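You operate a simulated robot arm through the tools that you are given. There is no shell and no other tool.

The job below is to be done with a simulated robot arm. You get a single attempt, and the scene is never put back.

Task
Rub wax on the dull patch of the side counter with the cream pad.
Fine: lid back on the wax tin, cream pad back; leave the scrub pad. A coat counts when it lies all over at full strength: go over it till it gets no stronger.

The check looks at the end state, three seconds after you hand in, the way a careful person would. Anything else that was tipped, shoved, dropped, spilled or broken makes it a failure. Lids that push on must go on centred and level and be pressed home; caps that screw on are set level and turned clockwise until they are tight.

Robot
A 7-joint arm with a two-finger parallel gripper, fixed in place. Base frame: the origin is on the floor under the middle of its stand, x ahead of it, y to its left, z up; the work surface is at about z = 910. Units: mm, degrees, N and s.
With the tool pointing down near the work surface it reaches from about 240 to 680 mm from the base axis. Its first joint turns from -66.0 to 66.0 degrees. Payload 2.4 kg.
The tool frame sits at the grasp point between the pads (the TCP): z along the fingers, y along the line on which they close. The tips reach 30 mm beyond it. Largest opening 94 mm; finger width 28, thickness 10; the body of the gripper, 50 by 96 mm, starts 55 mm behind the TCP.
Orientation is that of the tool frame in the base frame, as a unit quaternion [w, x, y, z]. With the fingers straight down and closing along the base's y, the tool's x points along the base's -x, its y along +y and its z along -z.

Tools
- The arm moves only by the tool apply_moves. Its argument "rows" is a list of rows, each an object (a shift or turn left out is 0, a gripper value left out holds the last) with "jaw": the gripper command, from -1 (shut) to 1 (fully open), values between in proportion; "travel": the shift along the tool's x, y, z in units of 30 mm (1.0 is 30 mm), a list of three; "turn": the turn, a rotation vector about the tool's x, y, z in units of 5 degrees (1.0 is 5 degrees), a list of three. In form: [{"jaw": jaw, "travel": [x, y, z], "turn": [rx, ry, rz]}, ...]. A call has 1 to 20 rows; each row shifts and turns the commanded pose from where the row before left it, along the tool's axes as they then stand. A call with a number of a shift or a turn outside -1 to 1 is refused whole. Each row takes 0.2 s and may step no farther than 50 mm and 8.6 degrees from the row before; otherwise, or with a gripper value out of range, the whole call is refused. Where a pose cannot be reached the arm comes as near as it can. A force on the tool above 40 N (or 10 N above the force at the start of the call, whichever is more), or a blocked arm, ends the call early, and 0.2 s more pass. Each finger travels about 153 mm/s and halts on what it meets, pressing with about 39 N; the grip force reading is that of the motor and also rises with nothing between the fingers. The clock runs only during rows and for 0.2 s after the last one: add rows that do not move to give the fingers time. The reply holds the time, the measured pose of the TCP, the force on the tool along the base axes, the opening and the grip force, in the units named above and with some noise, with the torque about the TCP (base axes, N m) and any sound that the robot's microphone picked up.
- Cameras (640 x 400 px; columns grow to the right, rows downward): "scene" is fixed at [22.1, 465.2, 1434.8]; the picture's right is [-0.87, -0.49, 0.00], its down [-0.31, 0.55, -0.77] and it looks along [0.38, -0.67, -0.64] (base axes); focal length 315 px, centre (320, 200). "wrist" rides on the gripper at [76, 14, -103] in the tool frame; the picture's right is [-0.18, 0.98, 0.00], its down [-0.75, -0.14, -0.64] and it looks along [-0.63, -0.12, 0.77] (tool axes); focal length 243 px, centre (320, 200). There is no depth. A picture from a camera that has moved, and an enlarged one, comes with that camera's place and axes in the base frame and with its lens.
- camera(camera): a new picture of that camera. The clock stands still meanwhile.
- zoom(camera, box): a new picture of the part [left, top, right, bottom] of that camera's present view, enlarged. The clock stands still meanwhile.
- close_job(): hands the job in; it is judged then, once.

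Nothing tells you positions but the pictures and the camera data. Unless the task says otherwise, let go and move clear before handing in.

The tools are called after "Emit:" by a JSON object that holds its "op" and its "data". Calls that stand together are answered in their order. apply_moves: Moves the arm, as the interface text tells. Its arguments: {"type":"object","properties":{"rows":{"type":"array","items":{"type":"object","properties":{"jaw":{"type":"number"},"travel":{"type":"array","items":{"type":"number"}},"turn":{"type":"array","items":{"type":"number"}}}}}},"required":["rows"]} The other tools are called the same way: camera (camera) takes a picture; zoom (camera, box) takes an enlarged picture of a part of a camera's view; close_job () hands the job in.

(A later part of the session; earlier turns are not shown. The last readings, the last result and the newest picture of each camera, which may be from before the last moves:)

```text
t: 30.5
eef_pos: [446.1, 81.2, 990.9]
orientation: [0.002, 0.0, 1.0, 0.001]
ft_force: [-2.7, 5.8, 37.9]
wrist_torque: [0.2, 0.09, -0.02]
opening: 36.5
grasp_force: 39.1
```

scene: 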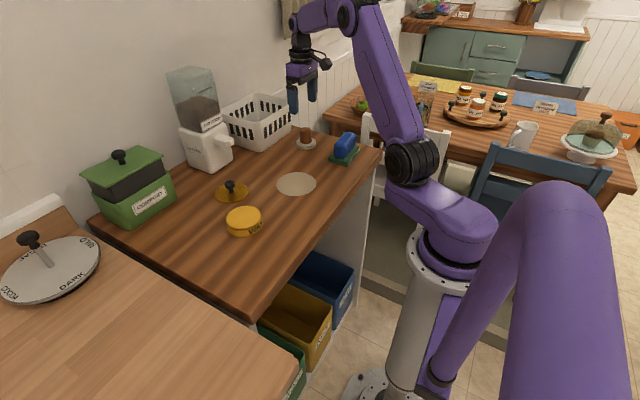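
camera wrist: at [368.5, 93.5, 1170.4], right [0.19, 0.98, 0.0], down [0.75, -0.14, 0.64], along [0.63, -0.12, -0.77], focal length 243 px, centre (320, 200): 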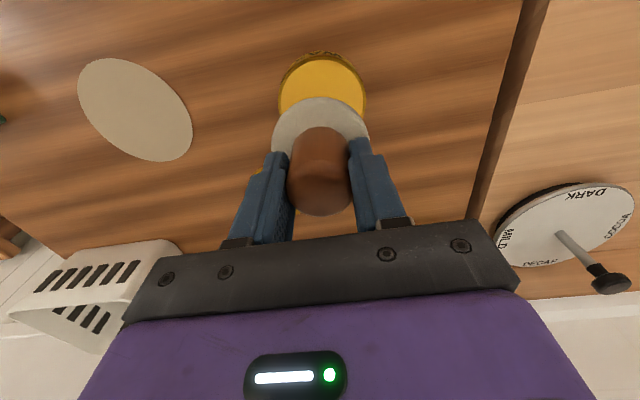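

I have firm contact (38 N), so I'll ease off slightly and look to see the pad is inside the rim on the wax.

Emit:
{"op": "apply_moves", "data": {"rows": [{"travel": [0, 0, -0.02]}, {}]}}

Emit:
{"op": "zoom", "data": {"camera": "scene", "box": [215, 185, 275, 245]}}

Emit:
{"op": "zoom", "data": {"camera": "wrist", "box": [260, 60, 380, 160]}}

```text
t: 31.1
eef_pos: [445.4, 79.7, 990.1]
orientation: [0.002, 0.0, 1.0, 0.0]
ft_force: [3.3, 7.6, 22.2]
wrist_torque: [0.31, -0.44, 0.09]
opening: 36.4
grasp_force: 38.8
```

```text
6.67 times, centred on (245, 215) of scene
camera zoom: at [21.9, 465.4, 1434.7], right [-0.87, -0.49, 0.0], down [-0.31, 0.55, -0.77], along [0.38, -0.67, -0.64], focal length 2102 px, centre (820, 100)
```

zoom: 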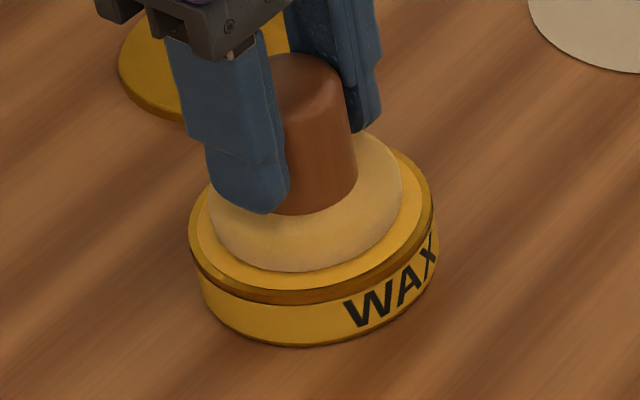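

```text
4.00 times, centred on (320, 110) of wrist
camera zoom: at [370.3, 94.7, 1091.8], right [0.18, 0.98, 0.0], down [0.75, -0.14, 0.65], along [0.63, -0.12, -0.76], focal length 970 px, centre (320, 560)
```

zoom: 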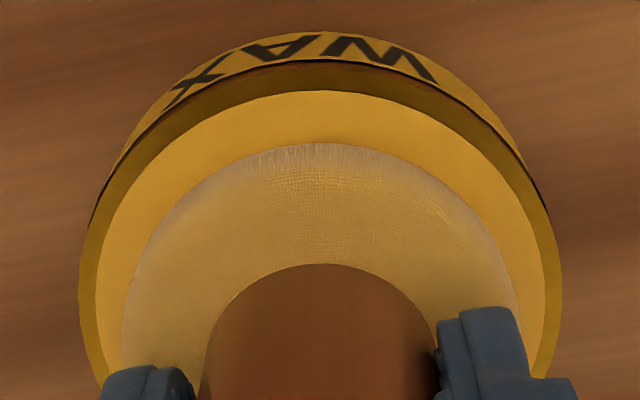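

The pad has picked up wax (its colour changed). I'll dwell with a tiny rub so it's fully loaded, then compare.

Emit:
{"op": "apply_moves", "data": {"rows": [{"travel": [0, 0, -0.01]}, {"travel": [0.05, 0, 0]}, {"travel": [-0.05, 0.05, 0]}, {"travel": [-0.05, -0.05, 0]}, {"travel": [0.05, -0.05, 0]}, {"travel": [0, 0.05, 0]}, {}]}}

Emit:
{"op": "zoom", "data": {"camera": "wrist", "box": [260, 60, 380, 160]}}

```text
t: 32.7
eef_pos: [445.2, 79.4, 990.0]
orientation: [0.002, 0.0, 1.0, 0.0]
ft_force: [-2.8, -7.0, 32.6]
wrist_torque: [-0.36, -0.09, -0.04]
opening: 36.6
grasp_force: 39.4
```

```text
4.00 times, centred on (320, 110) of wrist
camera zoom: at [368.9, 94.1, 1091.6], right [0.19, 0.98, 0.0], down [0.75, -0.14, 0.64], along [0.63, -0.12, -0.77], focal length 970 px, centre (320, 560)
```

zoom: 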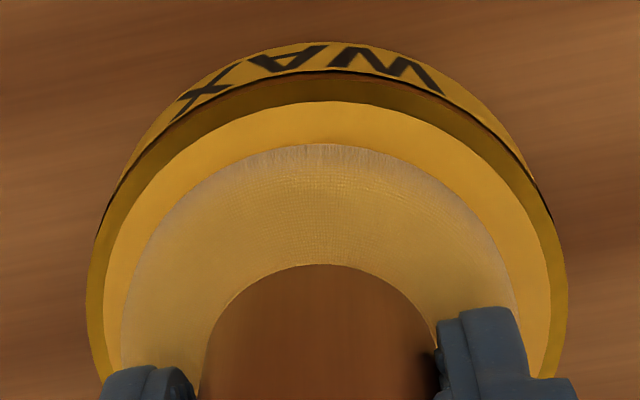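

The pad is loaded. Lifting straight up and moving over the dull patch.

Emit:
{"op": "apply_moves", "data": {"rows": [{"travel": [0, 0, -0.1]}, {"travel": [0, 0, -0.3]}, {"travel": [0, 0, -0.6]}, {"travel": [0, 0, -0.9]}, {"travel": [0.083, -0.94, 0]}, {"travel": [0.083, -0.94, 0]}, {"travel": [0.083, -0.94, 0]}, {"travel": [0.083, -0.94, 0]}, {"travel": [0.083, -0.94, 0]}, {"travel": [0.083, -0.94, 0]}, {"travel": [0.083, -0.94, 0]}, {}, {}]}}

Emit:
{"op": "camera", "data": {"camera": "wrist"}}

Emit:
{"op": "zoom", "data": {"camera": "scene", "box": [200, 130, 360, 250]}}

```text
t: 35.5
eef_pos: [426.2, -117.6, 1047.1]
orientation: [0.001, 0.0, 1.0, 0.0]
ft_force: [0.7, -0.2, -0.5]
wrist_torque: [-0.01, -0.01, 0.01]
opening: 36.4
grasp_force: 38.5
```

```text
taken
camera wrist: at [351.4, -102.1, 1148.9], right [0.18, 0.98, 0.0], down [0.75, -0.14, 0.64], along [0.63, -0.12, -0.77], focal length 243 px, centre (320, 200)
```

wrist: 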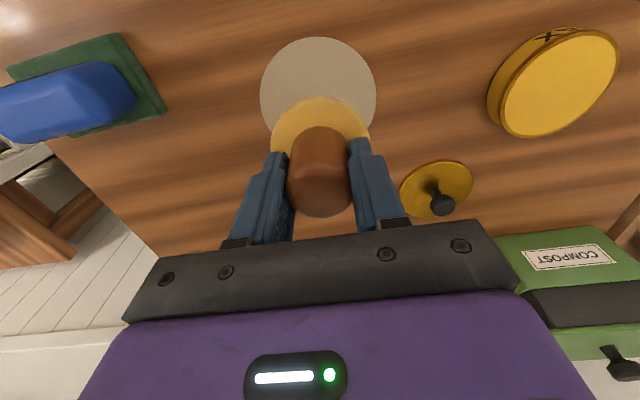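

```text
3.33 times, centred on (280, 190) of scene
camera zoom: at [22.1, 465.2, 1434.8], right [-0.87, -0.49, 0.0], down [-0.31, 0.55, -0.77], along [0.38, -0.67, -0.64], focal length 1051 px, centre (453, 233)
```

zoom: 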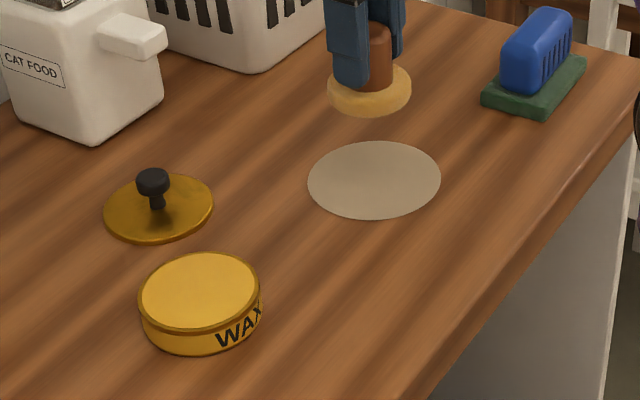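

The patch centre is at about (429, -117.5) with radius ~54. I'll lower the pad over its centre to just above contact.

Emit:
{"op": "apply_moves", "data": {"rows": [{"travel": [-0.06, -0.02, 0.8]}, {"travel": [0, 0, 0.8]}, {"travel": [0, 0, 0.8]}, {"travel": [0, 0, 0.1]}, {}, {}]}}

Emit:
{"op": "apply_moves", "data": {"rows": [{"travel": [0, 0, 0.033]}, {"travel": [0, 0, 0.033]}, {"travel": [0, 0, 0.033]}, {}]}}

```text
t: 36.9
eef_pos: [429.8, -119.3, 972.9]
orientation: [0.001, 0.0, 1.0, 0.0]
ft_force: [0.1, 0.8, -0.8]
wrist_torque: [-0.01, -0.02, 0.0]
opening: 36.4
grasp_force: 38.8
```

```text
t: 37.9
eef_pos: [429.5, -118.2, 967.7]
orientation: [0.002, 0.0, 1.0, 0.0]
ft_force: [-0.6, 0.6, -0.7]
wrist_torque: [0.02, -0.03, 0.0]
opening: 36.6
grasp_force: 39.0
```

No contact yet. Continuing down in finer steps.

Emit:
{"op": "apply_moves", "data": {"rows": [{"travel": [0, 0, 0.025]}, {"travel": [0, 0, 0.025]}, {}]}}

Emit:
{"op": "apply_moves", "data": {"rows": [{"travel": [0, 0, 0.02]}, {}]}}

```text
t: 38.7
eef_pos: [429.6, -119.0, 966.8]
orientation: [0.001, 0.0, 1.0, 0.0]
ft_force: [-0.9, -0.3, 0.3]
wrist_torque: [0.01, 0.0, -0.02]
opening: 36.7
grasp_force: 38.9
```

```text
t: 39.3
eef_pos: [428.5, -118.6, 966.0]
orientation: [0.001, 0.0, 1.0, 0.0]
ft_force: [0.3, 0.1, -0.6]
wrist_torque: [0.02, 0.01, 0.03]
opening: 36.4
grasp_force: 38.8
```

Emit:
{"op": "apply_moves", "data": {"rows": [{"travel": [0, 0, 0.02]}, {}]}}

Emit:
{"op": "apply_moves", "data": {"rows": [{"travel": [0, 0, 0.02]}, {}]}}

Emit:
{"op": "apply_moves", "data": {"rows": [{"travel": [0, 0, 0.02]}, {}]}}

```text
t: 39.9
eef_pos: [429.5, -118.4, 964.0]
orientation: [0.001, 0.001, 1.0, 0.0]
ft_force: [0.7, 0.1, -0.4]
wrist_torque: [-0.01, 0.01, 0.02]
opening: 36.3
grasp_force: 39.0
```

```text
t: 40.5
eef_pos: [428.8, -118.5, 964.8]
orientation: [0.001, 0.001, 1.0, 0.0]
ft_force: [-0.1, 0.2, -0.5]
wrist_torque: [0.0, -0.01, -0.01]
opening: 36.5
grasp_force: 39.1
```

```text
t: 41.1
eef_pos: [429.4, -118.6, 964.3]
orientation: [0.001, 0.001, 1.0, 0.0]
ft_force: [1.0, 0.8, -1.1]
wrist_torque: [0.02, -0.03, 0.03]
opening: 36.3
grasp_force: 39.8
```

Still no contact at z≈964 (the handle likely slid a little in the grip during dipping). A quick look, then on down.

Emit:
{"op": "apply_moves", "data": {"rows": [{"travel": [0, 0, 0.02]}, {}]}}

Emit:
{"op": "zoom", "data": {"camera": "scene", "box": [260, 140, 340, 210]}}

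```text
t: 41.7
eef_pos: [430.5, -119.3, 963.9]
orientation: [0.002, 0.0, 1.0, 0.0]
ft_force: [-1.1, 2.7, 13.1]
wrist_torque: [0.13, 0.12, -0.02]
opening: 36.3
grasp_force: 38.6
```

```text
5.71 times, centred on (300, 175) of scene
camera zoom: at [21.9, 465.4, 1434.7], right [-0.87, -0.49, 0.0], down [-0.31, 0.55, -0.77], along [0.38, -0.67, -0.64], focal length 1802 px, centre (434, 343)
```

zoom: 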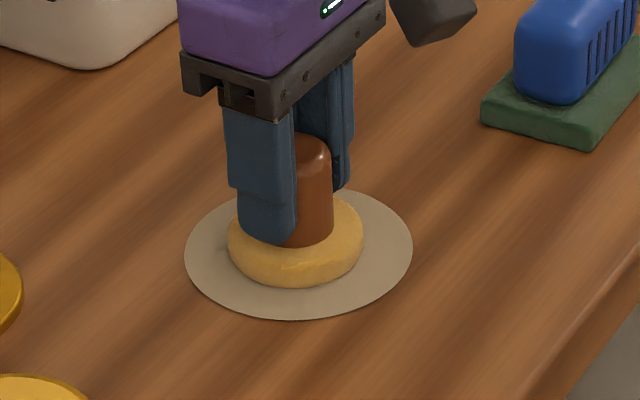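

Good contact at about 13 N near the patch centre. I'll slide out toward the ring of radius ~23 mm and check force first.

Emit:
{"op": "apply_moves", "data": {"rows": [{"travel": [-0.244, 0.021, 0]}, {"travel": [-0.244, 0.021, 0]}, {"travel": [-0.244, 0.021, 0]}, {}]}}

Emit:
{"op": "zoom", "data": {"camera": "scene", "box": [260, 140, 340, 210]}}

```text
t: 42.7
eef_pos: [451.6, -116.1, 964.4]
orientation: [0.001, 0.0, 1.0, 0.0]
ft_force: [-4.6, -1.8, 9.6]
wrist_torque: [-0.1, 0.13, -0.01]
opening: 36.4
grasp_force: 39.0
```

```text
5.71 times, centred on (300, 175) of scene
camera zoom: at [21.8, 465.2, 1434.8], right [-0.87, -0.49, 0.0], down [-0.31, 0.55, -0.77], along [0.38, -0.67, -0.64], focal length 1802 px, centre (434, 343)
```

zoom: 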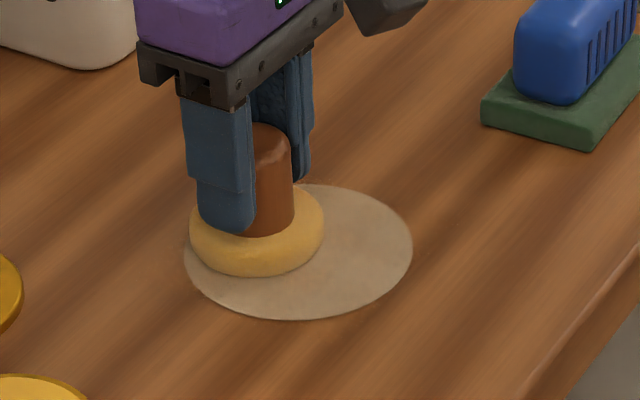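

Force is around 10 N, and the rubbed area looks changed slightly. Running the first ring pass.

Emit:
{"op": "apply_moves", "data": {"rows": [{"travel": [0.0462, 0.2623, 0]}, {"travel": [0.1332, 0.2306, 0]}, {"travel": [0.204, 0.1712, 0]}, {"travel": [0.2502, 0.0911, 0]}, {"travel": [0.2663, 0, 0]}, {"travel": [0.2502, -0.0911, 0]}, {"travel": [0.204, -0.1712, 0]}, {"travel": [0.1332, -0.2306, 0]}, {"travel": [0.0462, -0.2623, 0]}, {"travel": [-0.0462, -0.2623, 0]}, {"travel": [-0.1332, -0.2306, 0]}, {"travel": [-0.204, -0.1712, 0]}, {"travel": [-0.2502, -0.0911, 0]}, {"travel": [-0.2663, 0, 0]}, {"travel": [-0.2502, 0.0911, 0]}, {"travel": [-0.204, 0.1712, 0]}, {"travel": [-0.1332, 0.2306, 0]}, {"travel": [-0.0462, 0.2623, 0]}, {}]}}

Emit:
{"op": "zoom", "data": {"camera": "scene", "box": [260, 140, 340, 210]}}

Emit:
{"op": "camera", "data": {"camera": "wrist"}}

```text
t: 46.7
eef_pos: [451.6, -117.8, 964.3]
orientation: [0.002, 0.002, 1.0, -0.001]
ft_force: [-2.8, -5.2, 15.4]
wrist_torque: [-0.21, 0.22, 0.02]
opening: 36.4
grasp_force: 39.0
```

```text
5.71 times, centred on (300, 175) of scene
camera zoom: at [21.8, 465.1, 1434.8], right [-0.87, -0.49, 0.0], down [-0.31, 0.55, -0.77], along [0.38, -0.67, -0.64], focal length 1802 px, centre (434, 343)
```

zoom: 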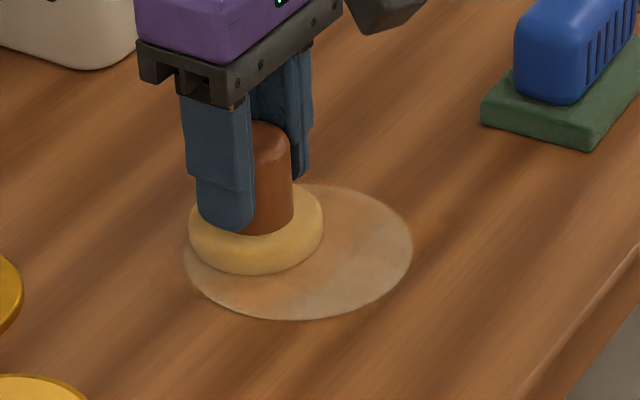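

```text
taken
camera wrist: at [376.3, -102.3, 1065.5], right [0.19, 0.98, 0.0], down [0.75, -0.14, 0.65], along [0.63, -0.12, -0.76], focal length 243 px, centre (320, 200)
```

wrist: 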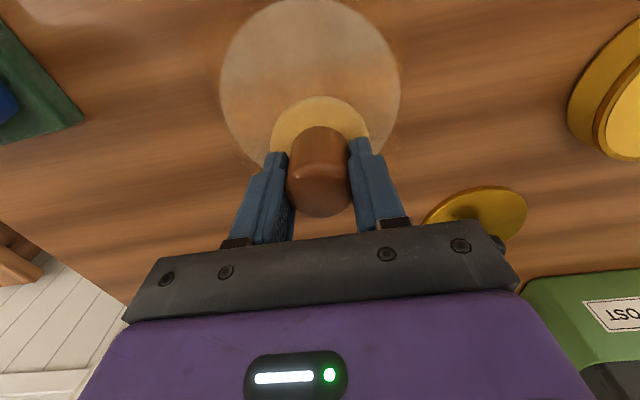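

The patch is taking on wax and the grain is showing through. Continuing with more passes.

Emit:
{"op": "apply_moves", "data": {"rows": [{"travel": [0.0462, 0.2623, 0]}, {"travel": [0.1332, 0.2306, 0]}, {"travel": [0.204, 0.1712, 0]}, {"travel": [0.2502, 0.0911, 0]}, {"travel": [0.2663, 0, 0]}, {"travel": [0.2502, -0.0911, 0]}, {"travel": [0.204, -0.1712, 0]}, {"travel": [0.1332, -0.2306, 0]}, {"travel": [0.0462, -0.2623, 0]}, {"travel": [-0.0462, -0.2623, 0]}, {"travel": [-0.1332, -0.2306, 0]}, {"travel": [-0.204, -0.1712, 0]}, {"travel": [-0.2502, -0.0911, 0]}, {"travel": [-0.2663, 0, 0]}, {"travel": [-0.2502, 0.0911, 0]}, {"travel": [-0.204, 0.1712, 0]}, {"travel": [-0.1332, 0.2306, 0]}, {"travel": [-0.0462, 0.2623, 0]}, {}]}}

Emit:
{"op": "apply_moves", "data": {"rows": [{"travel": [0.0462, 0.2623, 0]}, {"travel": [0.1332, 0.2306, 0]}, {"travel": [0.204, 0.1712, 0]}, {"travel": [0.2502, 0.0911, 0]}, {"travel": [0.2663, 0, 0]}, {"travel": [0.2502, -0.0911, 0]}, {"travel": [0.204, -0.1712, 0]}, {"travel": [0.1332, -0.2306, 0]}, {"travel": [0.0462, -0.2623, 0]}, {"travel": [-0.0462, -0.2623, 0]}, {"travel": [-0.1332, -0.2306, 0]}, {"travel": [-0.204, -0.1712, 0]}, {"travel": [-0.2502, -0.0911, 0]}, {"travel": [-0.2663, 0, 0]}, {"travel": [-0.2502, 0.0911, 0]}, {"travel": [-0.204, 0.1712, 0]}, {"travel": [-0.1332, 0.2306, 0]}, {"travel": [-0.0462, 0.2623, 0]}, {}]}}

Emit:
{"op": "zoom", "data": {"camera": "scene", "box": [260, 140, 340, 210]}}

Emit:
{"op": "camera", "data": {"camera": "wrist"}}

```text
t: 48.5
eef_pos: [409.1, -105.8, 962.2]
orientation: [0.002, -0.002, 1.0, 0.0]
ft_force: [-2.5, 1.7, 9.5]
wrist_torque: [-0.01, 0.28, -0.03]
opening: 36.3
grasp_force: 38.3
stopped in row 8: the force on the tool passed its limit at 41 N (the readings are from after the stop); the commanded pose is now the measured one
```

```text
t: 49.8
eef_pos: [385.8, -82.4, 963.3]
orientation: [0.009, 0.0, 1.0, -0.001]
ft_force: [-0.4, 0.6, 6.8]
wrist_torque: [0.03, 0.28, -0.04]
opening: 36.3
grasp_force: 38.9
stopped in row 6: the force on the tool passed its limit at 40 N (the readings are from after the stop); the commanded pose is now the measured one
```

```text
5.71 times, centred on (300, 175) of scene
camera zoom: at [21.9, 465.3, 1434.7], right [-0.87, -0.49, 0.0], down [-0.31, 0.55, -0.77], along [0.38, -0.67, -0.64], focal length 1802 px, centre (434, 343)
```

zoom: 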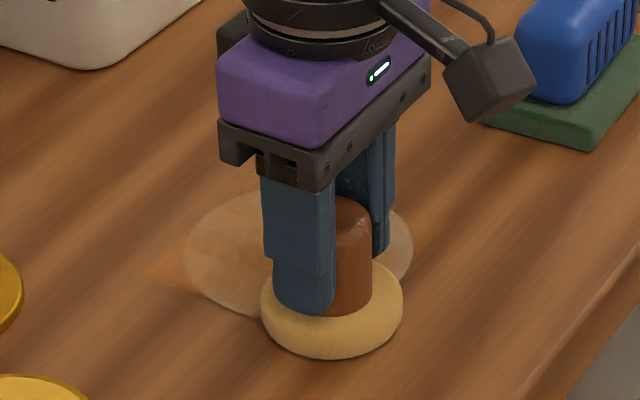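

```text
taken
camera wrist: at [308.4, -67.2, 1064.0], right [0.18, 0.98, 0.0], down [0.74, -0.14, 0.66], along [0.64, -0.12, -0.76], focal length 243 px, centre (320, 200)
```

wrist: 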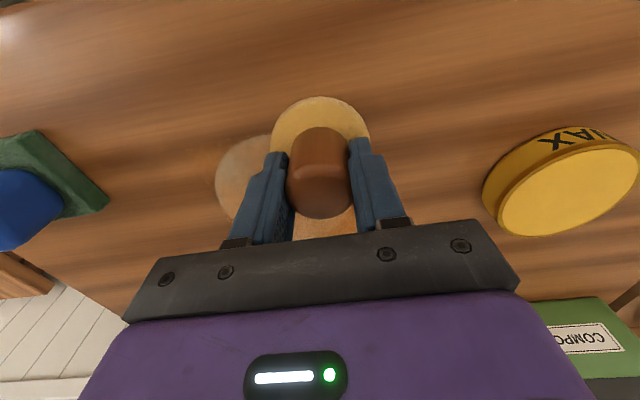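

I should not have chained two passes: the first stopped early on force, so the second ran off the patch edge. I'll lift immediately, straighten the tool, and assess what was marked.

Emit:
{"op": "apply_moves", "data": {"rows": [{"travel": [0, 0, -0.3]}, {"travel": [0, 0, -0.7]}, {"travel": [0, 0, -0.9]}, {"travel": [0, 0, -0.9]}, {}, {}]}}

Emit:
{"op": "zoom", "data": {"camera": "scene", "box": [250, 140, 350, 220]}}

Emit:
{"op": "camera", "data": {"camera": "wrist"}}

```text
t: 51.2
eef_pos: [385.2, -81.6, 1046.1]
orientation: [0.009, -0.001, 1.0, 0.0]
ft_force: [-0.4, 0.3, 0.0]
wrist_torque: [-0.01, -0.02, 0.02]
opening: 36.2
grasp_force: 39.7
```

```text
5.00 times, centred on (300, 180) of scene
camera zoom: at [22.1, 465.2, 1434.8], right [-0.87, -0.49, 0.0], down [-0.31, 0.55, -0.77], along [0.38, -0.67, -0.64], focal length 1576 px, centre (420, 300)
```

zoom: 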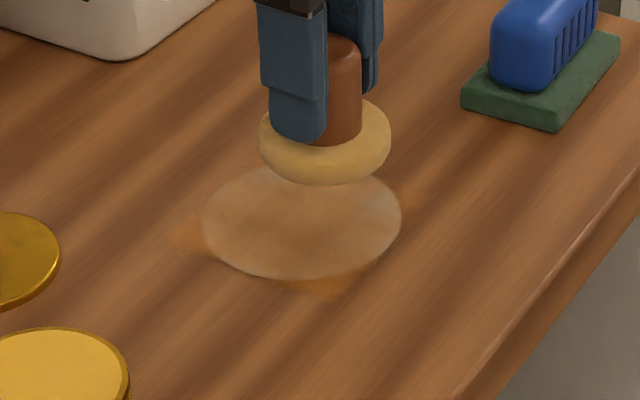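

```text
taken
camera wrist: at [307.7, -66.2, 1146.3], right [0.18, 0.98, 0.0], down [0.74, -0.14, 0.66], along [0.64, -0.12, -0.76], focal length 243 px, centre (320, 200)
```

wrist: 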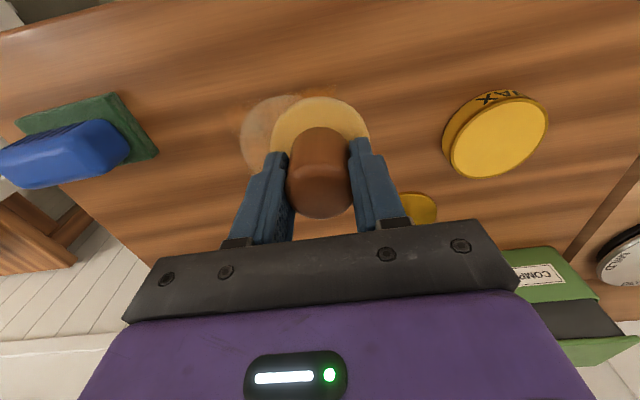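

There are some faint smears just outside the patch; from here on I'll use lighter force, smaller rings and check each call. First straightening the ~1° tilt and returning above the patch centre.

Emit:
{"op": "apply_moves", "data": {"rows": [{"turn": [0, 0.206, 0]}, {"travel": [-0.72, -0.59, 0]}, {"travel": [-0.72, -0.59, 0]}, {}, {}]}}

Emit:
{"op": "camera", "data": {"camera": "wrist"}}

Emit:
{"op": "zoom", "data": {"camera": "scene", "box": [250, 140, 350, 220]}}

```text
t: 52.4
eef_pos: [430.6, -117.9, 1047.8]
orientation: [0.0, -0.001, 1.0, -0.001]
ft_force: [0.2, 0.2, -1.7]
wrist_torque: [-0.02, 0.01, 0.03]
opening: 36.6
grasp_force: 39.4
```

```text
taken
camera wrist: at [354.5, -101.9, 1150.6], right [0.18, 0.98, 0.0], down [0.75, -0.14, 0.64], along [0.63, -0.12, -0.77], focal length 243 px, centre (320, 200)
```

wrist: 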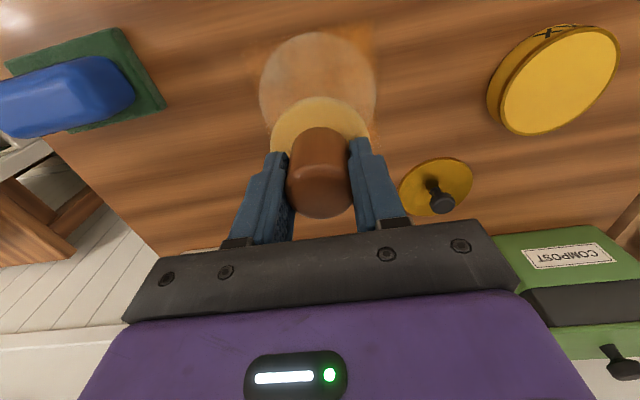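

```text
5.00 times, centred on (300, 180) of scene
camera zoom: at [22.1, 465.2, 1434.8], right [-0.87, -0.49, 0.0], down [-0.31, 0.55, -0.77], along [0.38, -0.67, -0.64], focal length 1576 px, centre (420, 300)
```

zoom: 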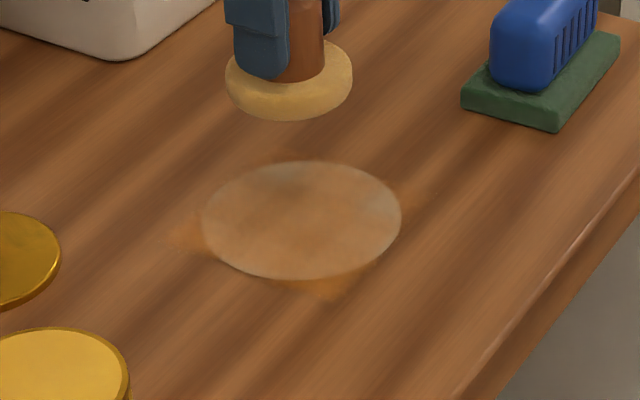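

Emit:
{"op": "zoom", "data": {"camera": "wrist", "box": [230, 20, 410, 150]}}

Emit:
{"op": "zoom", "data": {"camera": "scene", "box": [275, 160, 345, 210]}}

```text
3.08 times, centred on (320, 85) of wrist
camera zoom: at [354.5, -101.9, 1150.6], right [0.18, 0.98, 0.0], down [0.75, -0.14, 0.64], along [0.63, -0.12, -0.77], focal length 746 px, centre (320, 554)
```

zoom: 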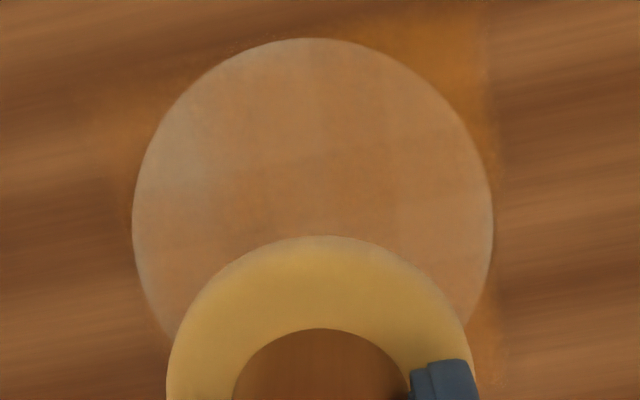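

```text
8.00 times, centred on (310, 185) of scene
camera zoom: at [22.1, 465.2, 1434.8], right [-0.87, -0.49, 0.0], down [-0.31, 0.55, -0.77], along [0.38, -0.67, -0.64], focal length 2522 px, centre (400, 320)
```

zoom: 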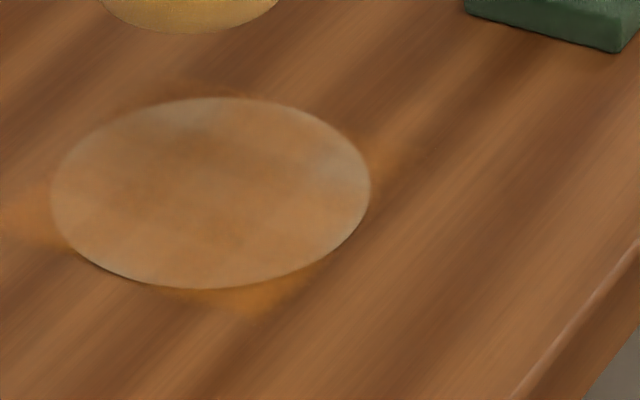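

The coat is building but thin at the far-left and outer edge. Lowering again to light contact.

Emit:
{"op": "apply_moves", "data": {"rows": [{"travel": [0.02, 0.03, 0.9]}, {"travel": [0, 0, 0.9]}, {"travel": [0, 0, 0.85]}, {}, {}]}}

Emit:
{"op": "apply_moves", "data": {"rows": [{"travel": [0, 0, 0.03]}, {"travel": [0, 0, 0.03]}, {}]}}

```text
t: 53.6
eef_pos: [428.3, -117.6, 967.4]
orientation: [-0.001, 0.0, 1.0, -0.001]
ft_force: [-0.4, 0.3, -1.3]
wrist_torque: [-0.02, -0.01, -0.01]
opening: 36.5
grasp_force: 38.9
```

```text
t: 54.4
eef_pos: [427.9, -117.6, 965.3]
orientation: [-0.001, -0.001, 1.0, -0.001]
ft_force: [-0.4, 0.5, -0.1]
wrist_torque: [0.01, -0.03, -0.03]
opening: 36.6
grasp_force: 39.3
```

Emit:
{"op": "apply_moves", "data": {"rows": [{"travel": [0, 0, 0.02]}, {}]}}

Emit:
{"op": "apply_moves", "data": {"rows": [{"travel": [0, 0, 0.015]}, {}]}}

```text
t: 55.0
eef_pos: [429.0, -116.7, 965.1]
orientation: [0.0, -0.001, 1.0, -0.001]
ft_force: [0.7, 1.0, 0.4]
wrist_torque: [-0.02, 0.02, 0.03]
opening: 36.7
grasp_force: 39.4
```

```text
t: 55.6
eef_pos: [427.2, -117.3, 965.9]
orientation: [-0.001, 0.0, 1.0, -0.001]
ft_force: [0.6, 0.5, -1.1]
wrist_torque: [0.0, 0.0, 0.0]
opening: 36.3
grasp_force: 39.2
```

Emit:
{"op": "apply_moves", "data": {"rows": [{"travel": [0, 0, 0.02]}, {}]}}

Emit:
{"op": "apply_moves", "data": {"rows": [{"travel": [0, 0, 0.015]}, {}]}}

```text
t: 56.2
eef_pos: [425.2, -116.7, 965.2]
orientation: [0.0, -0.001, 1.0, -0.001]
ft_force: [0.8, 1.3, -0.5]
wrist_torque: [-0.01, -0.02, -0.01]
opening: 36.2
grasp_force: 39.0
```

```text
t: 56.8
eef_pos: [426.4, -115.9, 965.1]
orientation: [0.0, -0.001, 1.0, -0.001]
ft_force: [0.6, 0.5, -0.3]
wrist_torque: [0.01, -0.04, -0.06]
opening: 36.4
grasp_force: 38.8
```

Emit:
{"op": "apply_moves", "data": {"rows": [{"travel": [0, 0, 0.02]}, {}]}}

Emit:
{"op": "apply_moves", "data": {"rows": [{"travel": [0, 0, 0.015]}, {}]}}

```text
t: 57.4
eef_pos: [425.9, -116.7, 963.9]
orientation: [-0.001, -0.001, 1.0, -0.001]
ft_force: [0.3, -1.0, -1.1]
wrist_torque: [0.0, 0.01, -0.04]
opening: 36.2
grasp_force: 38.2
```

```text
t: 58.0
eef_pos: [426.4, -117.1, 962.6]
orientation: [0.0, -0.001, 1.0, -0.001]
ft_force: [0.1, -0.4, -0.5]
wrist_torque: [0.02, 0.01, -0.04]
opening: 36.7
grasp_force: 39.1
```

Emit:
{"op": "apply_moves", "data": {"rows": [{"travel": [0, 0, 0.02]}, {}]}}

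Emit:
{"op": "apply_moves", "data": {"rows": [{"travel": [0, 0, 0.015]}, {}]}}

Emit:
{"op": "zoom", "data": {"camera": "scene", "box": [260, 140, 340, 210]}}

```text
t: 58.6
eef_pos: [427.3, -116.4, 963.6]
orientation: [0.0, -0.002, 1.0, 0.0]
ft_force: [-3.3, 1.3, 7.5]
wrist_torque: [0.16, -0.04, 0.06]
opening: 36.3
grasp_force: 39.1
```

```text
t: 59.2
eef_pos: [427.3, -116.6, 962.5]
orientation: [0.0, -0.001, 1.0, -0.001]
ft_force: [-3.1, 3.7, 15.2]
wrist_torque: [0.31, -0.07, 0.07]
opening: 36.3
grasp_force: 39.5
```

```text
5.71 times, centred on (300, 175) of scene
camera zoom: at [21.8, 465.4, 1434.7], right [-0.87, -0.49, 0.0], down [-0.31, 0.55, -0.77], along [0.38, -0.67, -0.64], focal length 1802 px, centre (434, 343)
```

zoom: 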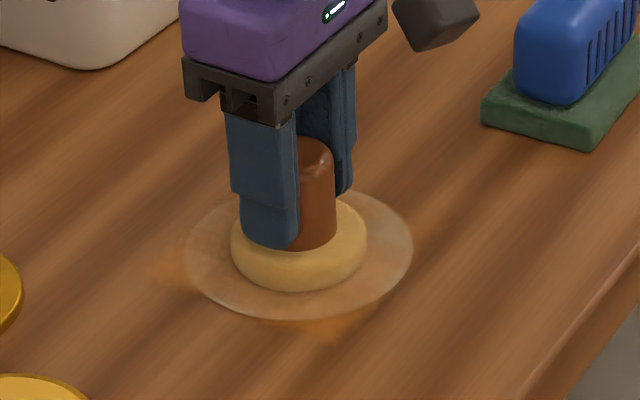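

Contact at ~15 N, centred on the patch. Easing off slightly and rubbing a partial ring starting from the weak side, checking as I go.

Emit:
{"op": "apply_moves", "data": {"rows": [{"travel": [0.156, -0.179, -0.008]}, {"travel": [0.156, -0.179, 0]}, {"travel": [0.156, -0.179, 0]}, {"travel": [-0.2086, -0.1461, 0]}, {"travel": [-0.246, -0.0659, 0]}, {"travel": [-0.2537, 0.0222, 0]}, {}]}}

```text
t: 60.8
eef_pos: [434.1, -140.8, 961.5]
orientation: [0.001, -0.001, 1.0, -0.001]
ft_force: [0.1, -0.2, 1.1]
wrist_torque: [-0.02, 0.06, 0.03]
opening: 36.1
grasp_force: 38.9
```

The force faded to about 1 N here, so I'll press a bit more and continue.

Emit:
{"op": "apply_moves", "data": {"rows": [{"travel": [0, 0, 0.018]}, {}]}}

```text
t: 61.4
eef_pos: [434.0, -139.6, 961.2]
orientation: [-0.001, -0.001, 1.0, -0.001]
ft_force: [0.1, 0.8, -1.4]
wrist_torque: [0.01, 0.0, 0.0]
opening: 36.3
grasp_force: 38.6
```

Emit:
{"op": "apply_moves", "data": {"rows": [{"travel": [0, 0, 0.018]}, {}]}}

Emit:
{"op": "zoom", "data": {"camera": "scene", "box": [260, 140, 340, 210]}}

```text
t: 62.0
eef_pos: [435.2, -139.8, 960.7]
orientation: [-0.001, -0.001, 1.0, -0.001]
ft_force: [-1.8, 2.8, 9.9]
wrist_torque: [0.18, 0.11, -0.02]
opening: 36.4
grasp_force: 39.0
```

```text
5.71 times, centred on (300, 175) of scene
camera zoom: at [21.9, 465.4, 1434.7], right [-0.87, -0.49, 0.0], down [-0.31, 0.55, -0.77], along [0.38, -0.67, -0.64], focal length 1802 px, centre (434, 343)
```

zoom: 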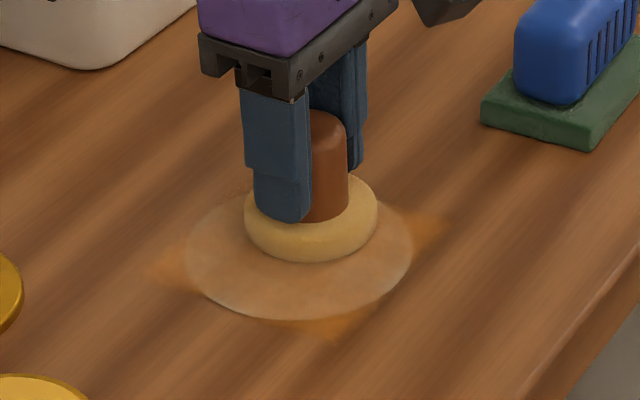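

Back to 10 N contact. Continuing the ring in short segments.

Emit:
{"op": "apply_moves", "data": {"rows": [{"travel": [-0.2308, 0.1076, 0]}, {"travel": [-0.1801, 0.1801, 0]}, {"travel": [-0.1076, 0.2308, 0]}, {"travel": [-0.0222, 0.2537, 0]}, {"travel": [0.0659, 0.246, 0]}, {}]}}

```text
t: 63.4
eef_pos: [448.9, -108.1, 962.1]
orientation: [0.0, -0.001, 1.0, -0.001]
ft_force: [1.0, -0.2, 1.3]
wrist_torque: [0.03, -0.01, 0.0]
opening: 36.1
grasp_force: 39.0
```

The handle creeps in the grip while rubbing, so I'll add a slight downward bias per step and check each segment.

Emit:
{"op": "apply_moves", "data": {"rows": [{"travel": [0, 0, 0.02]}, {"travel": [0.1461, 0.2086, 0.006]}, {"travel": [0.2086, 0.1461, 0.006]}, {"travel": [0.246, 0.0659, 0.006]}, {"travel": [0.2537, -0.0222, 0.006]}, {}]}}

```text
t: 64.8
eef_pos: [425.9, -96.4, 960.8]
orientation: [0.004, -0.002, 1.0, -0.002]
ft_force: [12.6, 4.1, 32.5]
wrist_torque: [0.26, -0.36, -0.06]
opening: 36.3
grasp_force: 38.9
```

Force is now 32 N; continuing without extra bias since it creeps down as it rubs.

Emit:
{"op": "apply_moves", "data": {"rows": [{"travel": [0, 0, -0.01]}, {"travel": [0.2308, -0.1076, 0]}, {"travel": [0.1801, -0.1801, 0]}, {"travel": [0.1076, -0.2308, 0]}, {"travel": [0.0222, -0.2537, 0]}, {}]}}

Emit:
{"op": "zoom", "data": {"camera": "scene", "box": [260, 140, 340, 210]}}

```text
t: 66.2
eef_pos: [404.9, -119.1, 959.9]
orientation: [-0.001, 0.0, 1.0, -0.001]
ft_force: [-1.3, 14.3, 36.1]
wrist_torque: [0.55, -0.18, 0.08]
opening: 36.6
grasp_force: 39.4
```

```text
5.71 times, centred on (300, 175) of scene
camera zoom: at [21.5, 465.8, 1434.6], right [-0.87, -0.49, 0.0], down [-0.31, 0.55, -0.77], along [0.38, -0.67, -0.64], focal length 1802 px, centre (434, 343)
```

zoom: 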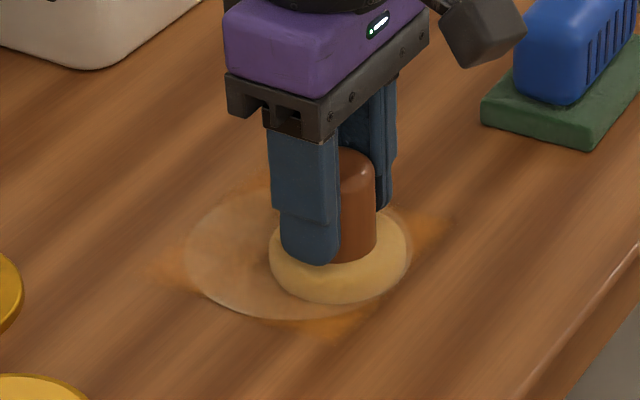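

The grip seems to have bottomed out against the pad now (no more creep). Easing up to lighten force and continuing.

Emit:
{"op": "apply_moves", "data": {"rows": [{"travel": [0, 0, -0.027]}, {"travel": [-0.0659, -0.246, 0]}, {"travel": [-0.1461, -0.2086, 0]}, {"travel": [-0.2086, -0.1461, 0]}, {"travel": [-0.246, -0.0659, 0]}, {"travel": [-0.2537, 0.0222, 0]}, {}]}}

```text
t: 67.8
eef_pos: [434.1, -139.1, 960.8]
orientation: [-0.001, 0.0, 1.0, -0.001]
ft_force: [-0.4, -0.3, 0.9]
wrist_torque: [-0.03, -0.02, -0.01]
opening: 36.3
grasp_force: 38.3
```

Force fell off again here, so the handle is still creeping. I'll look at the gap between fingertips and pad top; re-gripping lower would stop this.

Emit:
{"op": "zoom", "data": {"camera": "scene", "box": [285, 150, 325, 180]}}

Emit:
{"op": "zoom", "data": {"camera": "wrist", "box": [240, 80, 400, 200]}}

```text
13.33 times, centred on (305, 165) of scene
camera zoom: at [22.0, 465.2, 1434.8], right [-0.87, -0.49, 0.0], down [-0.31, 0.55, -0.77], along [0.38, -0.67, -0.64], focal length 4204 px, centre (520, 667)
```

zoom: 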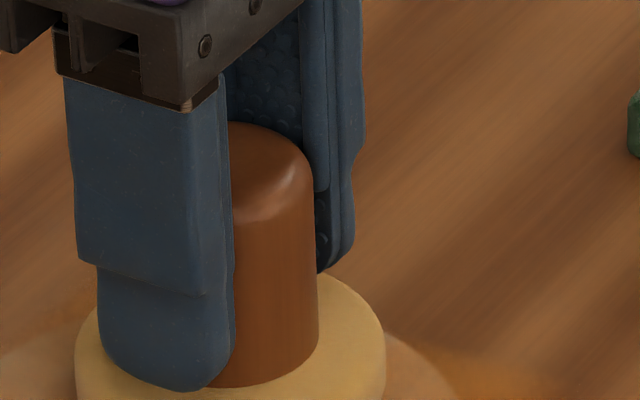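

```text
3.33 times, centred on (320, 140) of wrist
camera zoom: at [359.3, -123.8, 1062.6], right [0.18, 0.98, 0.0], down [0.75, -0.14, 0.64], along [0.63, -0.12, -0.77], focal length 809 px, centre (320, 400)
```

zoom: 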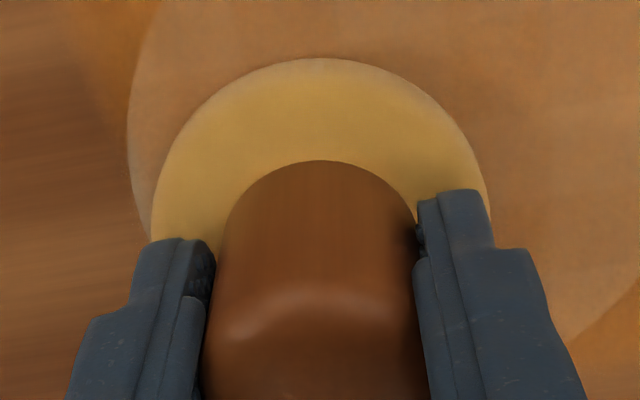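

There's a gap of roughly 4 mm between tips and pad. I'll let go in place (the pad stands flat), lower about 3 mm, and re-grip.

Emit:
{"op": "apply_moves", "data": {"rows": [{"jaw": 0.0}, {}, {"travel": [0, 0, 0.05]}, {"travel": [0, 0, 0.05]}, {}]}}

Emit:
{"op": "zoom", "data": {"camera": "scene", "box": [280, 145, 330, 185]}}

```text
t: 69.0
eef_pos: [433.3, -138.9, 957.1]
orientation: [-0.001, -0.001, 1.0, -0.001]
ft_force: [0.4, -0.4, 0.2]
wrist_torque: [0.0, -0.01, -0.05]
opening: 47.2
grasp_force: 0.0
```

```text
10.00 times, centred on (305, 165) of scene
camera zoom: at [22.1, 465.2, 1434.8], right [-0.87, -0.49, 0.0], down [-0.31, 0.55, -0.77], along [0.38, -0.67, -0.64], focal length 3153 px, centre (470, 550)
```

zoom: 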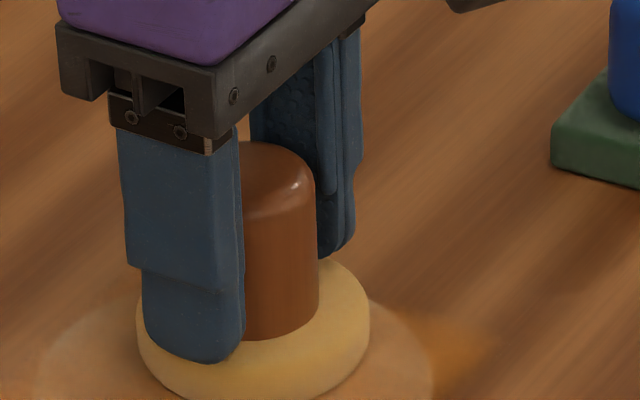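

Emit:
{"op": "apply_moves", "data": {"rows": [{"travel": [0, 0, 0.02]}, {"travel": [0, 0, 0.015]}, {}]}}

Emit:
{"op": "apply_moves", "data": {"rows": [{"jaw": -0.15}, {"jaw": -0.3}, {"jaw": -1}, {}, {}]}}

```text
t: 69.8
eef_pos: [434.4, -140.0, 957.0]
orientation: [-0.001, -0.001, 1.0, -0.001]
ft_force: [-0.4, 0.9, 0.5]
wrist_torque: [0.0, -0.05, -0.01]
opening: 47.1
grasp_force: 0.1
```

```text
t: 71.0
eef_pos: [433.8, -139.4, 957.3]
orientation: [-0.001, 0.0, 1.0, -0.001]
ft_force: [0.6, 0.0, 0.5]
wrist_torque: [0.04, 0.01, 0.02]
opening: 36.6
grasp_force: 39.0
```

Re-gripped. Pressing lightly and resuming the ring in segments.

Emit:
{"op": "apply_moves", "data": {"rows": [{"travel": [0, 0, 0.015]}, {"travel": [-0.2308, 0.1076, 0]}, {"travel": [-0.1801, 0.1801, 0]}, {"travel": [-0.1076, 0.2308, 0]}, {"travel": [-0.0222, 0.2537, 0]}, {"travel": [0.0659, 0.246, 0]}, {}]}}

```text
t: 72.6
eef_pos: [448.9, -108.6, 957.7]
orientation: [0.0, -0.001, 1.0, -0.001]
ft_force: [-0.6, 0.3, -0.2]
wrist_torque: [-0.01, -0.01, 0.04]
opening: 36.4
grasp_force: 38.6
```

Contact faded again through slow grip creep. I'll press down more so the fingertips bear on the pad top.

Emit:
{"op": "apply_moves", "data": {"rows": [{"travel": [0, 0, 0.02]}, {}]}}

Emit:
{"op": "apply_moves", "data": {"rows": [{}, {}, {}, {}]}}

```text
t: 73.2
eef_pos: [449.2, -108.7, 956.5]
orientation: [0.0, -0.002, 1.0, -0.001]
ft_force: [0.0, 3.4, 10.2]
wrist_torque: [0.19, 0.06, -0.02]
opening: 36.3
grasp_force: 38.7
```

```text
t: 74.2
eef_pos: [448.5, -108.4, 957.0]
orientation: [0.0, -0.001, 1.0, -0.001]
ft_force: [0.3, 3.4, 16.6]
wrist_torque: [0.17, 0.02, -0.03]
opening: 36.3
grasp_force: 38.9
```

Static force holds at ~16 N. Continuing the ring.

Emit:
{"op": "apply_moves", "data": {"rows": [{"travel": [0.1461, 0.2086, 0]}, {"travel": [0.2086, 0.1461, 0]}, {"travel": [0.246, 0.0659, 0]}, {"travel": [0.2537, -0.0222, 0]}, {}]}}

Emit:
{"op": "zoom", "data": {"camera": "scene", "box": [260, 140, 340, 210]}}

```text
t: 75.4
eef_pos: [423.2, -96.5, 957.5]
orientation: [0.0, -0.002, 1.0, -0.001]
ft_force: [4.7, 2.9, 12.3]
wrist_torque: [0.2, -0.24, -0.03]
opening: 36.5
grasp_force: 38.9
```

```text
5.71 times, centred on (300, 175) of scene
camera zoom: at [22.0, 465.4, 1434.7], right [-0.87, -0.49, 0.0], down [-0.31, 0.55, -0.77], along [0.38, -0.67, -0.64], focal length 1802 px, centre (434, 343)
```

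zoom: 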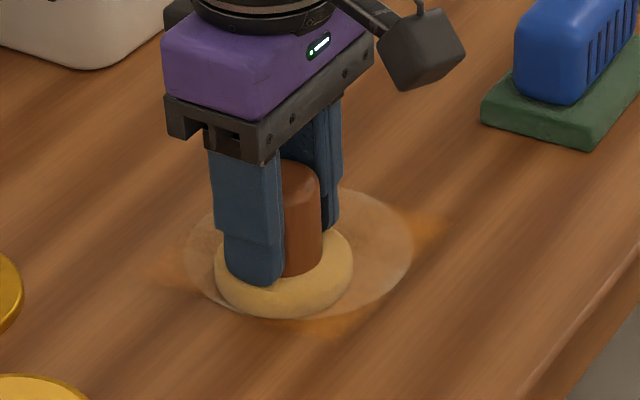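

Force holds at 12 N. Continuing the next segment.

Emit:
{"op": "apply_moves", "data": {"rows": [{"travel": [0.2308, -0.1076, 0]}, {"travel": [0.1801, -0.1801, 0]}, {"travel": [0.1076, -0.2308, 0]}, {"travel": [0.0222, -0.2537, 0]}, {"travel": [-0.0659, -0.246, 0]}, {"travel": [-0.1461, -0.2086, 0]}, {}]}}

```text
t: 77.0
eef_pos: [410.6, -135.8, 956.6]
orientation: [-0.001, -0.001, 1.0, -0.001]
ft_force: [-4.2, 3.3, 11.7]
wrist_torque: [0.13, 0.14, 0.01]
opening: 36.5
grasp_force: 38.7
```

Force is steady at 12 N now. The ring has drifted ~3 mm off the patch centre, so I correct that while continuing.

Emit:
{"op": "apply_moves", "data": {"rows": [{"travel": [-0.247, -0.093, 0]}, {"travel": [-0.284, -0.013, 0]}, {"travel": [-0.2537, 0.0222, 0]}, {"travel": [-0.2308, 0.1076, 0]}, {"travel": [-0.1801, 0.1801, 0]}, {"travel": [-0.1076, 0.2308, 0]}, {"travel": [-0.0222, 0.2537, 0]}, {"travel": [0.0659, 0.246, 0]}, {}]}}

Emit:
{"op": "zoom", "data": {"camera": "scene", "box": [260, 140, 340, 210]}}

```text
t: 79.0
eef_pos: [452.3, -106.8, 955.9]
orientation: [0.002, -0.001, 1.0, -0.002]
ft_force: [4.2, -10.6, 28.4]
wrist_torque: [-0.25, 0.06, 0.07]
opening: 36.6
grasp_force: 38.8
```

```text
5.71 times, centred on (300, 175) of scene
camera zoom: at [21.8, 465.0, 1434.8], right [-0.87, -0.49, 0.0], down [-0.31, 0.55, -0.77], along [0.38, -0.67, -0.64], focal length 1802 px, centre (434, 343)
```

zoom: 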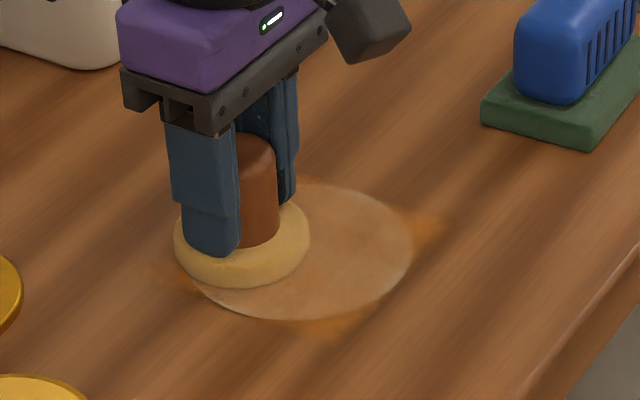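

Emit:
{"op": "apply_moves", "data": {"rows": [{"travel": [0.1, -0.05, -0.013]}, {"travel": [0.1461, 0.2086, 0]}, {"travel": [0.2086, 0.1461, 0]}, {"travel": [0.246, 0.0659, 0]}, {"travel": [0.2537, -0.0222, 0]}, {}]}}

```text
t: 80.4
eef_pos: [420.6, -93.7, 955.8]
orientation: [-0.002, -0.002, 1.0, -0.002]
ft_force: [0.2, 2.2, 2.6]
wrist_torque: [0.09, -0.08, 0.05]
opening: 36.3
grasp_force: 38.7
```

Emit:
{"op": "apply_moves", "data": {"rows": [{"travel": [0.0, -0.08, 0.015]}, {"travel": [0.2308, -0.1076, 0]}, {"travel": [0.1801, -0.1801, 0]}, {"travel": [0.1076, -0.2308, 0]}, {"travel": [0.0222, -0.2537, 0]}, {"travel": [-0.0659, -0.246, 0]}, {}]}}

Emit:
{"op": "zoom", "data": {"camera": "scene", "box": [260, 140, 340, 210]}}

```text
t: 82.0
eef_pos: [408.4, -128.9, 956.8]
orientation: [-0.001, 0.0, 1.0, -0.001]
ft_force: [0.4, 0.0, -0.5]
wrist_torque: [0.03, 0.0, 0.0]
opening: 36.4
grasp_force: 38.9
```

```text
5.71 times, centred on (300, 175) of scene
camera zoom: at [22.1, 465.2, 1434.8], right [-0.87, -0.49, 0.0], down [-0.31, 0.55, -0.77], along [0.38, -0.67, -0.64], focal length 1802 px, centre (434, 343)
```

zoom: 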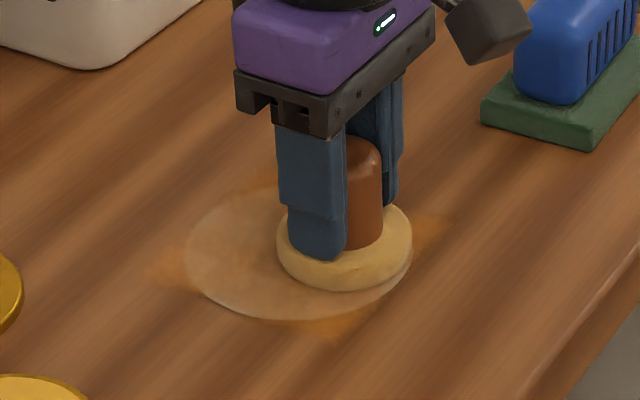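

The pad has paled and the coat isn't yet at full strength, so I'll lift off and reload. First a clear look at the patch.

Emit:
{"op": "apply_moves", "data": {"rows": [{"travel": [0, 0, -0.3]}, {"travel": [0, 0, -0.9]}, {"travel": [0, 0, -0.9]}, {"travel": [0, 0, -0.9]}, {"travel": [-0.16, 0.94, 0]}, {"travel": [-0.16, 0.94, 0]}, {"travel": [-0.16, 0.94, 0]}, {"travel": [-0.16, 0.94, 0]}, {"travel": [-0.16, 0.94, 0]}, {"travel": [-0.16, 0.94, 0]}, {"travel": [-0.16, 0.94, 0]}, {"travel": [-0.16, 0.82, 0]}, {}, {}]}}

Emit:
{"op": "zoom", "data": {"camera": "scene", "box": [260, 150, 340, 210]}}

Emit:
{"op": "camera", "data": {"camera": "wrist"}}

```text
t: 85.0
eef_pos: [445.9, 93.9, 1047.3]
orientation: [0.0, -0.002, 1.0, -0.001]
ft_force: [0.9, 0.5, -0.8]
wrist_torque: [0.02, 0.0, 0.01]
opening: 36.6
grasp_force: 38.7
```

```text
6.67 times, centred on (300, 180) of scene
camera zoom: at [22.1, 465.2, 1434.8], right [-0.87, -0.49, 0.0], down [-0.31, 0.55, -0.77], along [0.38, -0.67, -0.64], focal length 2102 px, centre (453, 333)
```

zoom: 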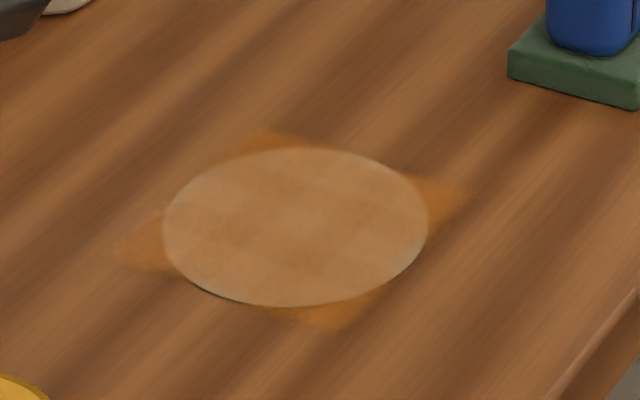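

```text
taken
camera wrist: at [371.8, 109.8, 1149.4], right [0.18, 0.98, 0.0], down [0.75, -0.14, 0.64], along [0.63, -0.12, -0.77], focal length 243 px, centre (320, 200)
```

wrist: 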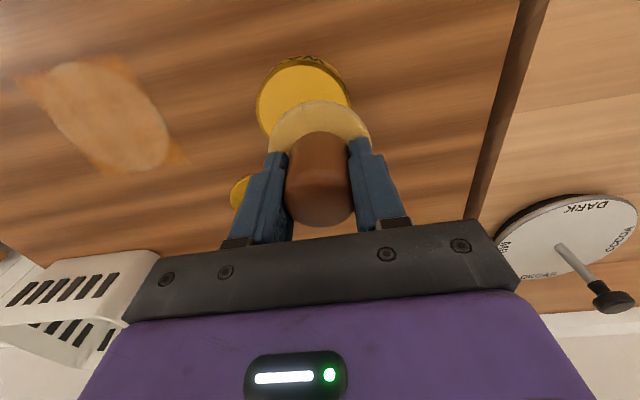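

The coat is now quite even, but may not be full strength. I'll reload at the tin — measuring its present position first.

Emit:
{"op": "zoom", "data": {"camera": "wrist", "box": [240, 40, 370, 150]}}

Emit:
{"op": "zoom", "data": {"camera": "scene", "box": [195, 150, 285, 245]}}

```text
3.64 times, centred on (305, 95) of wrist
camera zoom: at [371.8, 109.8, 1149.4], right [0.18, 0.98, 0.0], down [0.75, -0.14, 0.64], along [0.63, -0.12, -0.77], focal length 882 px, centre (374, 582)
```

zoom: 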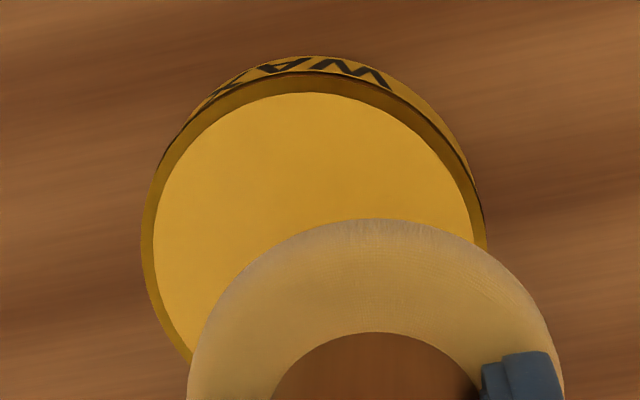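

```text
4.21 times, centred on (240, 198) of scene
camera zoom: at [22.1, 465.2, 1434.8], right [-0.87, -0.49, 0.0], down [-0.31, 0.55, -0.77], along [0.38, -0.67, -0.64], focal length 1327 px, centre (657, 210)
```

zoom: 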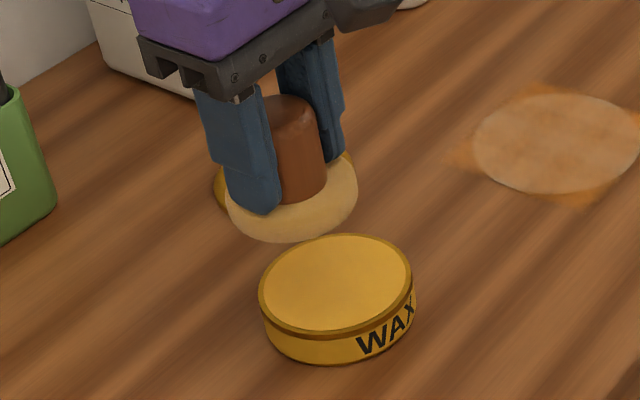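

The pad is clearly drained. Tin centre is about (446, 82); moving over it and lowering to just above the rim.

Emit:
{"op": "apply_moves", "data": {"rows": [{"travel": [0.037, -0.413, 0]}, {"travel": [0, 0, 0.7]}, {"travel": [0, 0, 0.7]}, {"travel": [0, 0, 0.5]}, {}, {}]}}

Emit:
{"op": "zoom", "data": {"camera": "wrist", "box": [260, 60, 380, 160]}}

Emit:
{"op": "zoom", "data": {"camera": "scene", "box": [215, 185, 275, 245]}}

```text
t: 86.4
eef_pos: [443.7, 82.1, 987.5]
orientation: [0.0, -0.001, 1.0, -0.001]
ft_force: [-1.1, 0.6, -0.6]
wrist_torque: [-0.01, -0.02, 0.01]
opening: 36.5
grasp_force: 39.2
```

```text
4.00 times, centred on (320, 110) of wrist
camera zoom: at [369.2, 97.4, 1090.0], right [0.18, 0.98, 0.0], down [0.75, -0.14, 0.64], along [0.63, -0.12, -0.77], focal length 970 px, centre (320, 560)
```

zoom: 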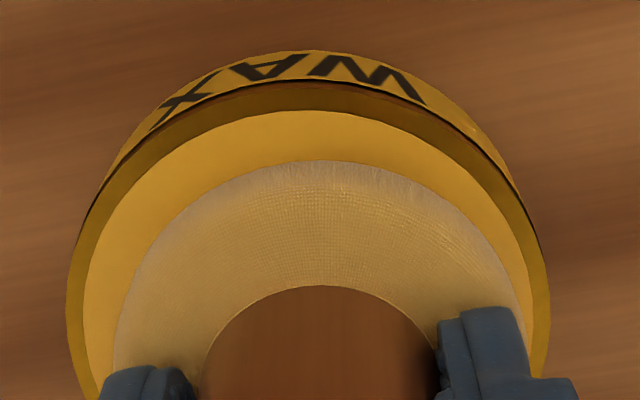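

```text
6.67 times, centred on (245, 215) of scene
camera zoom: at [22.1, 465.2, 1434.8], right [-0.87, -0.49, 0.0], down [-0.31, 0.55, -0.77], along [0.38, -0.67, -0.64], focal length 2102 px, centre (820, 100)
```

zoom: 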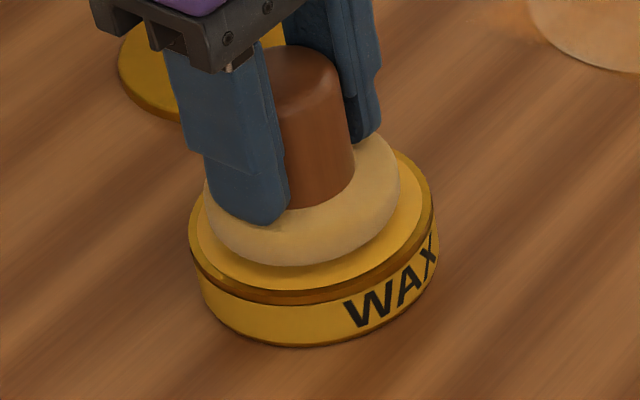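

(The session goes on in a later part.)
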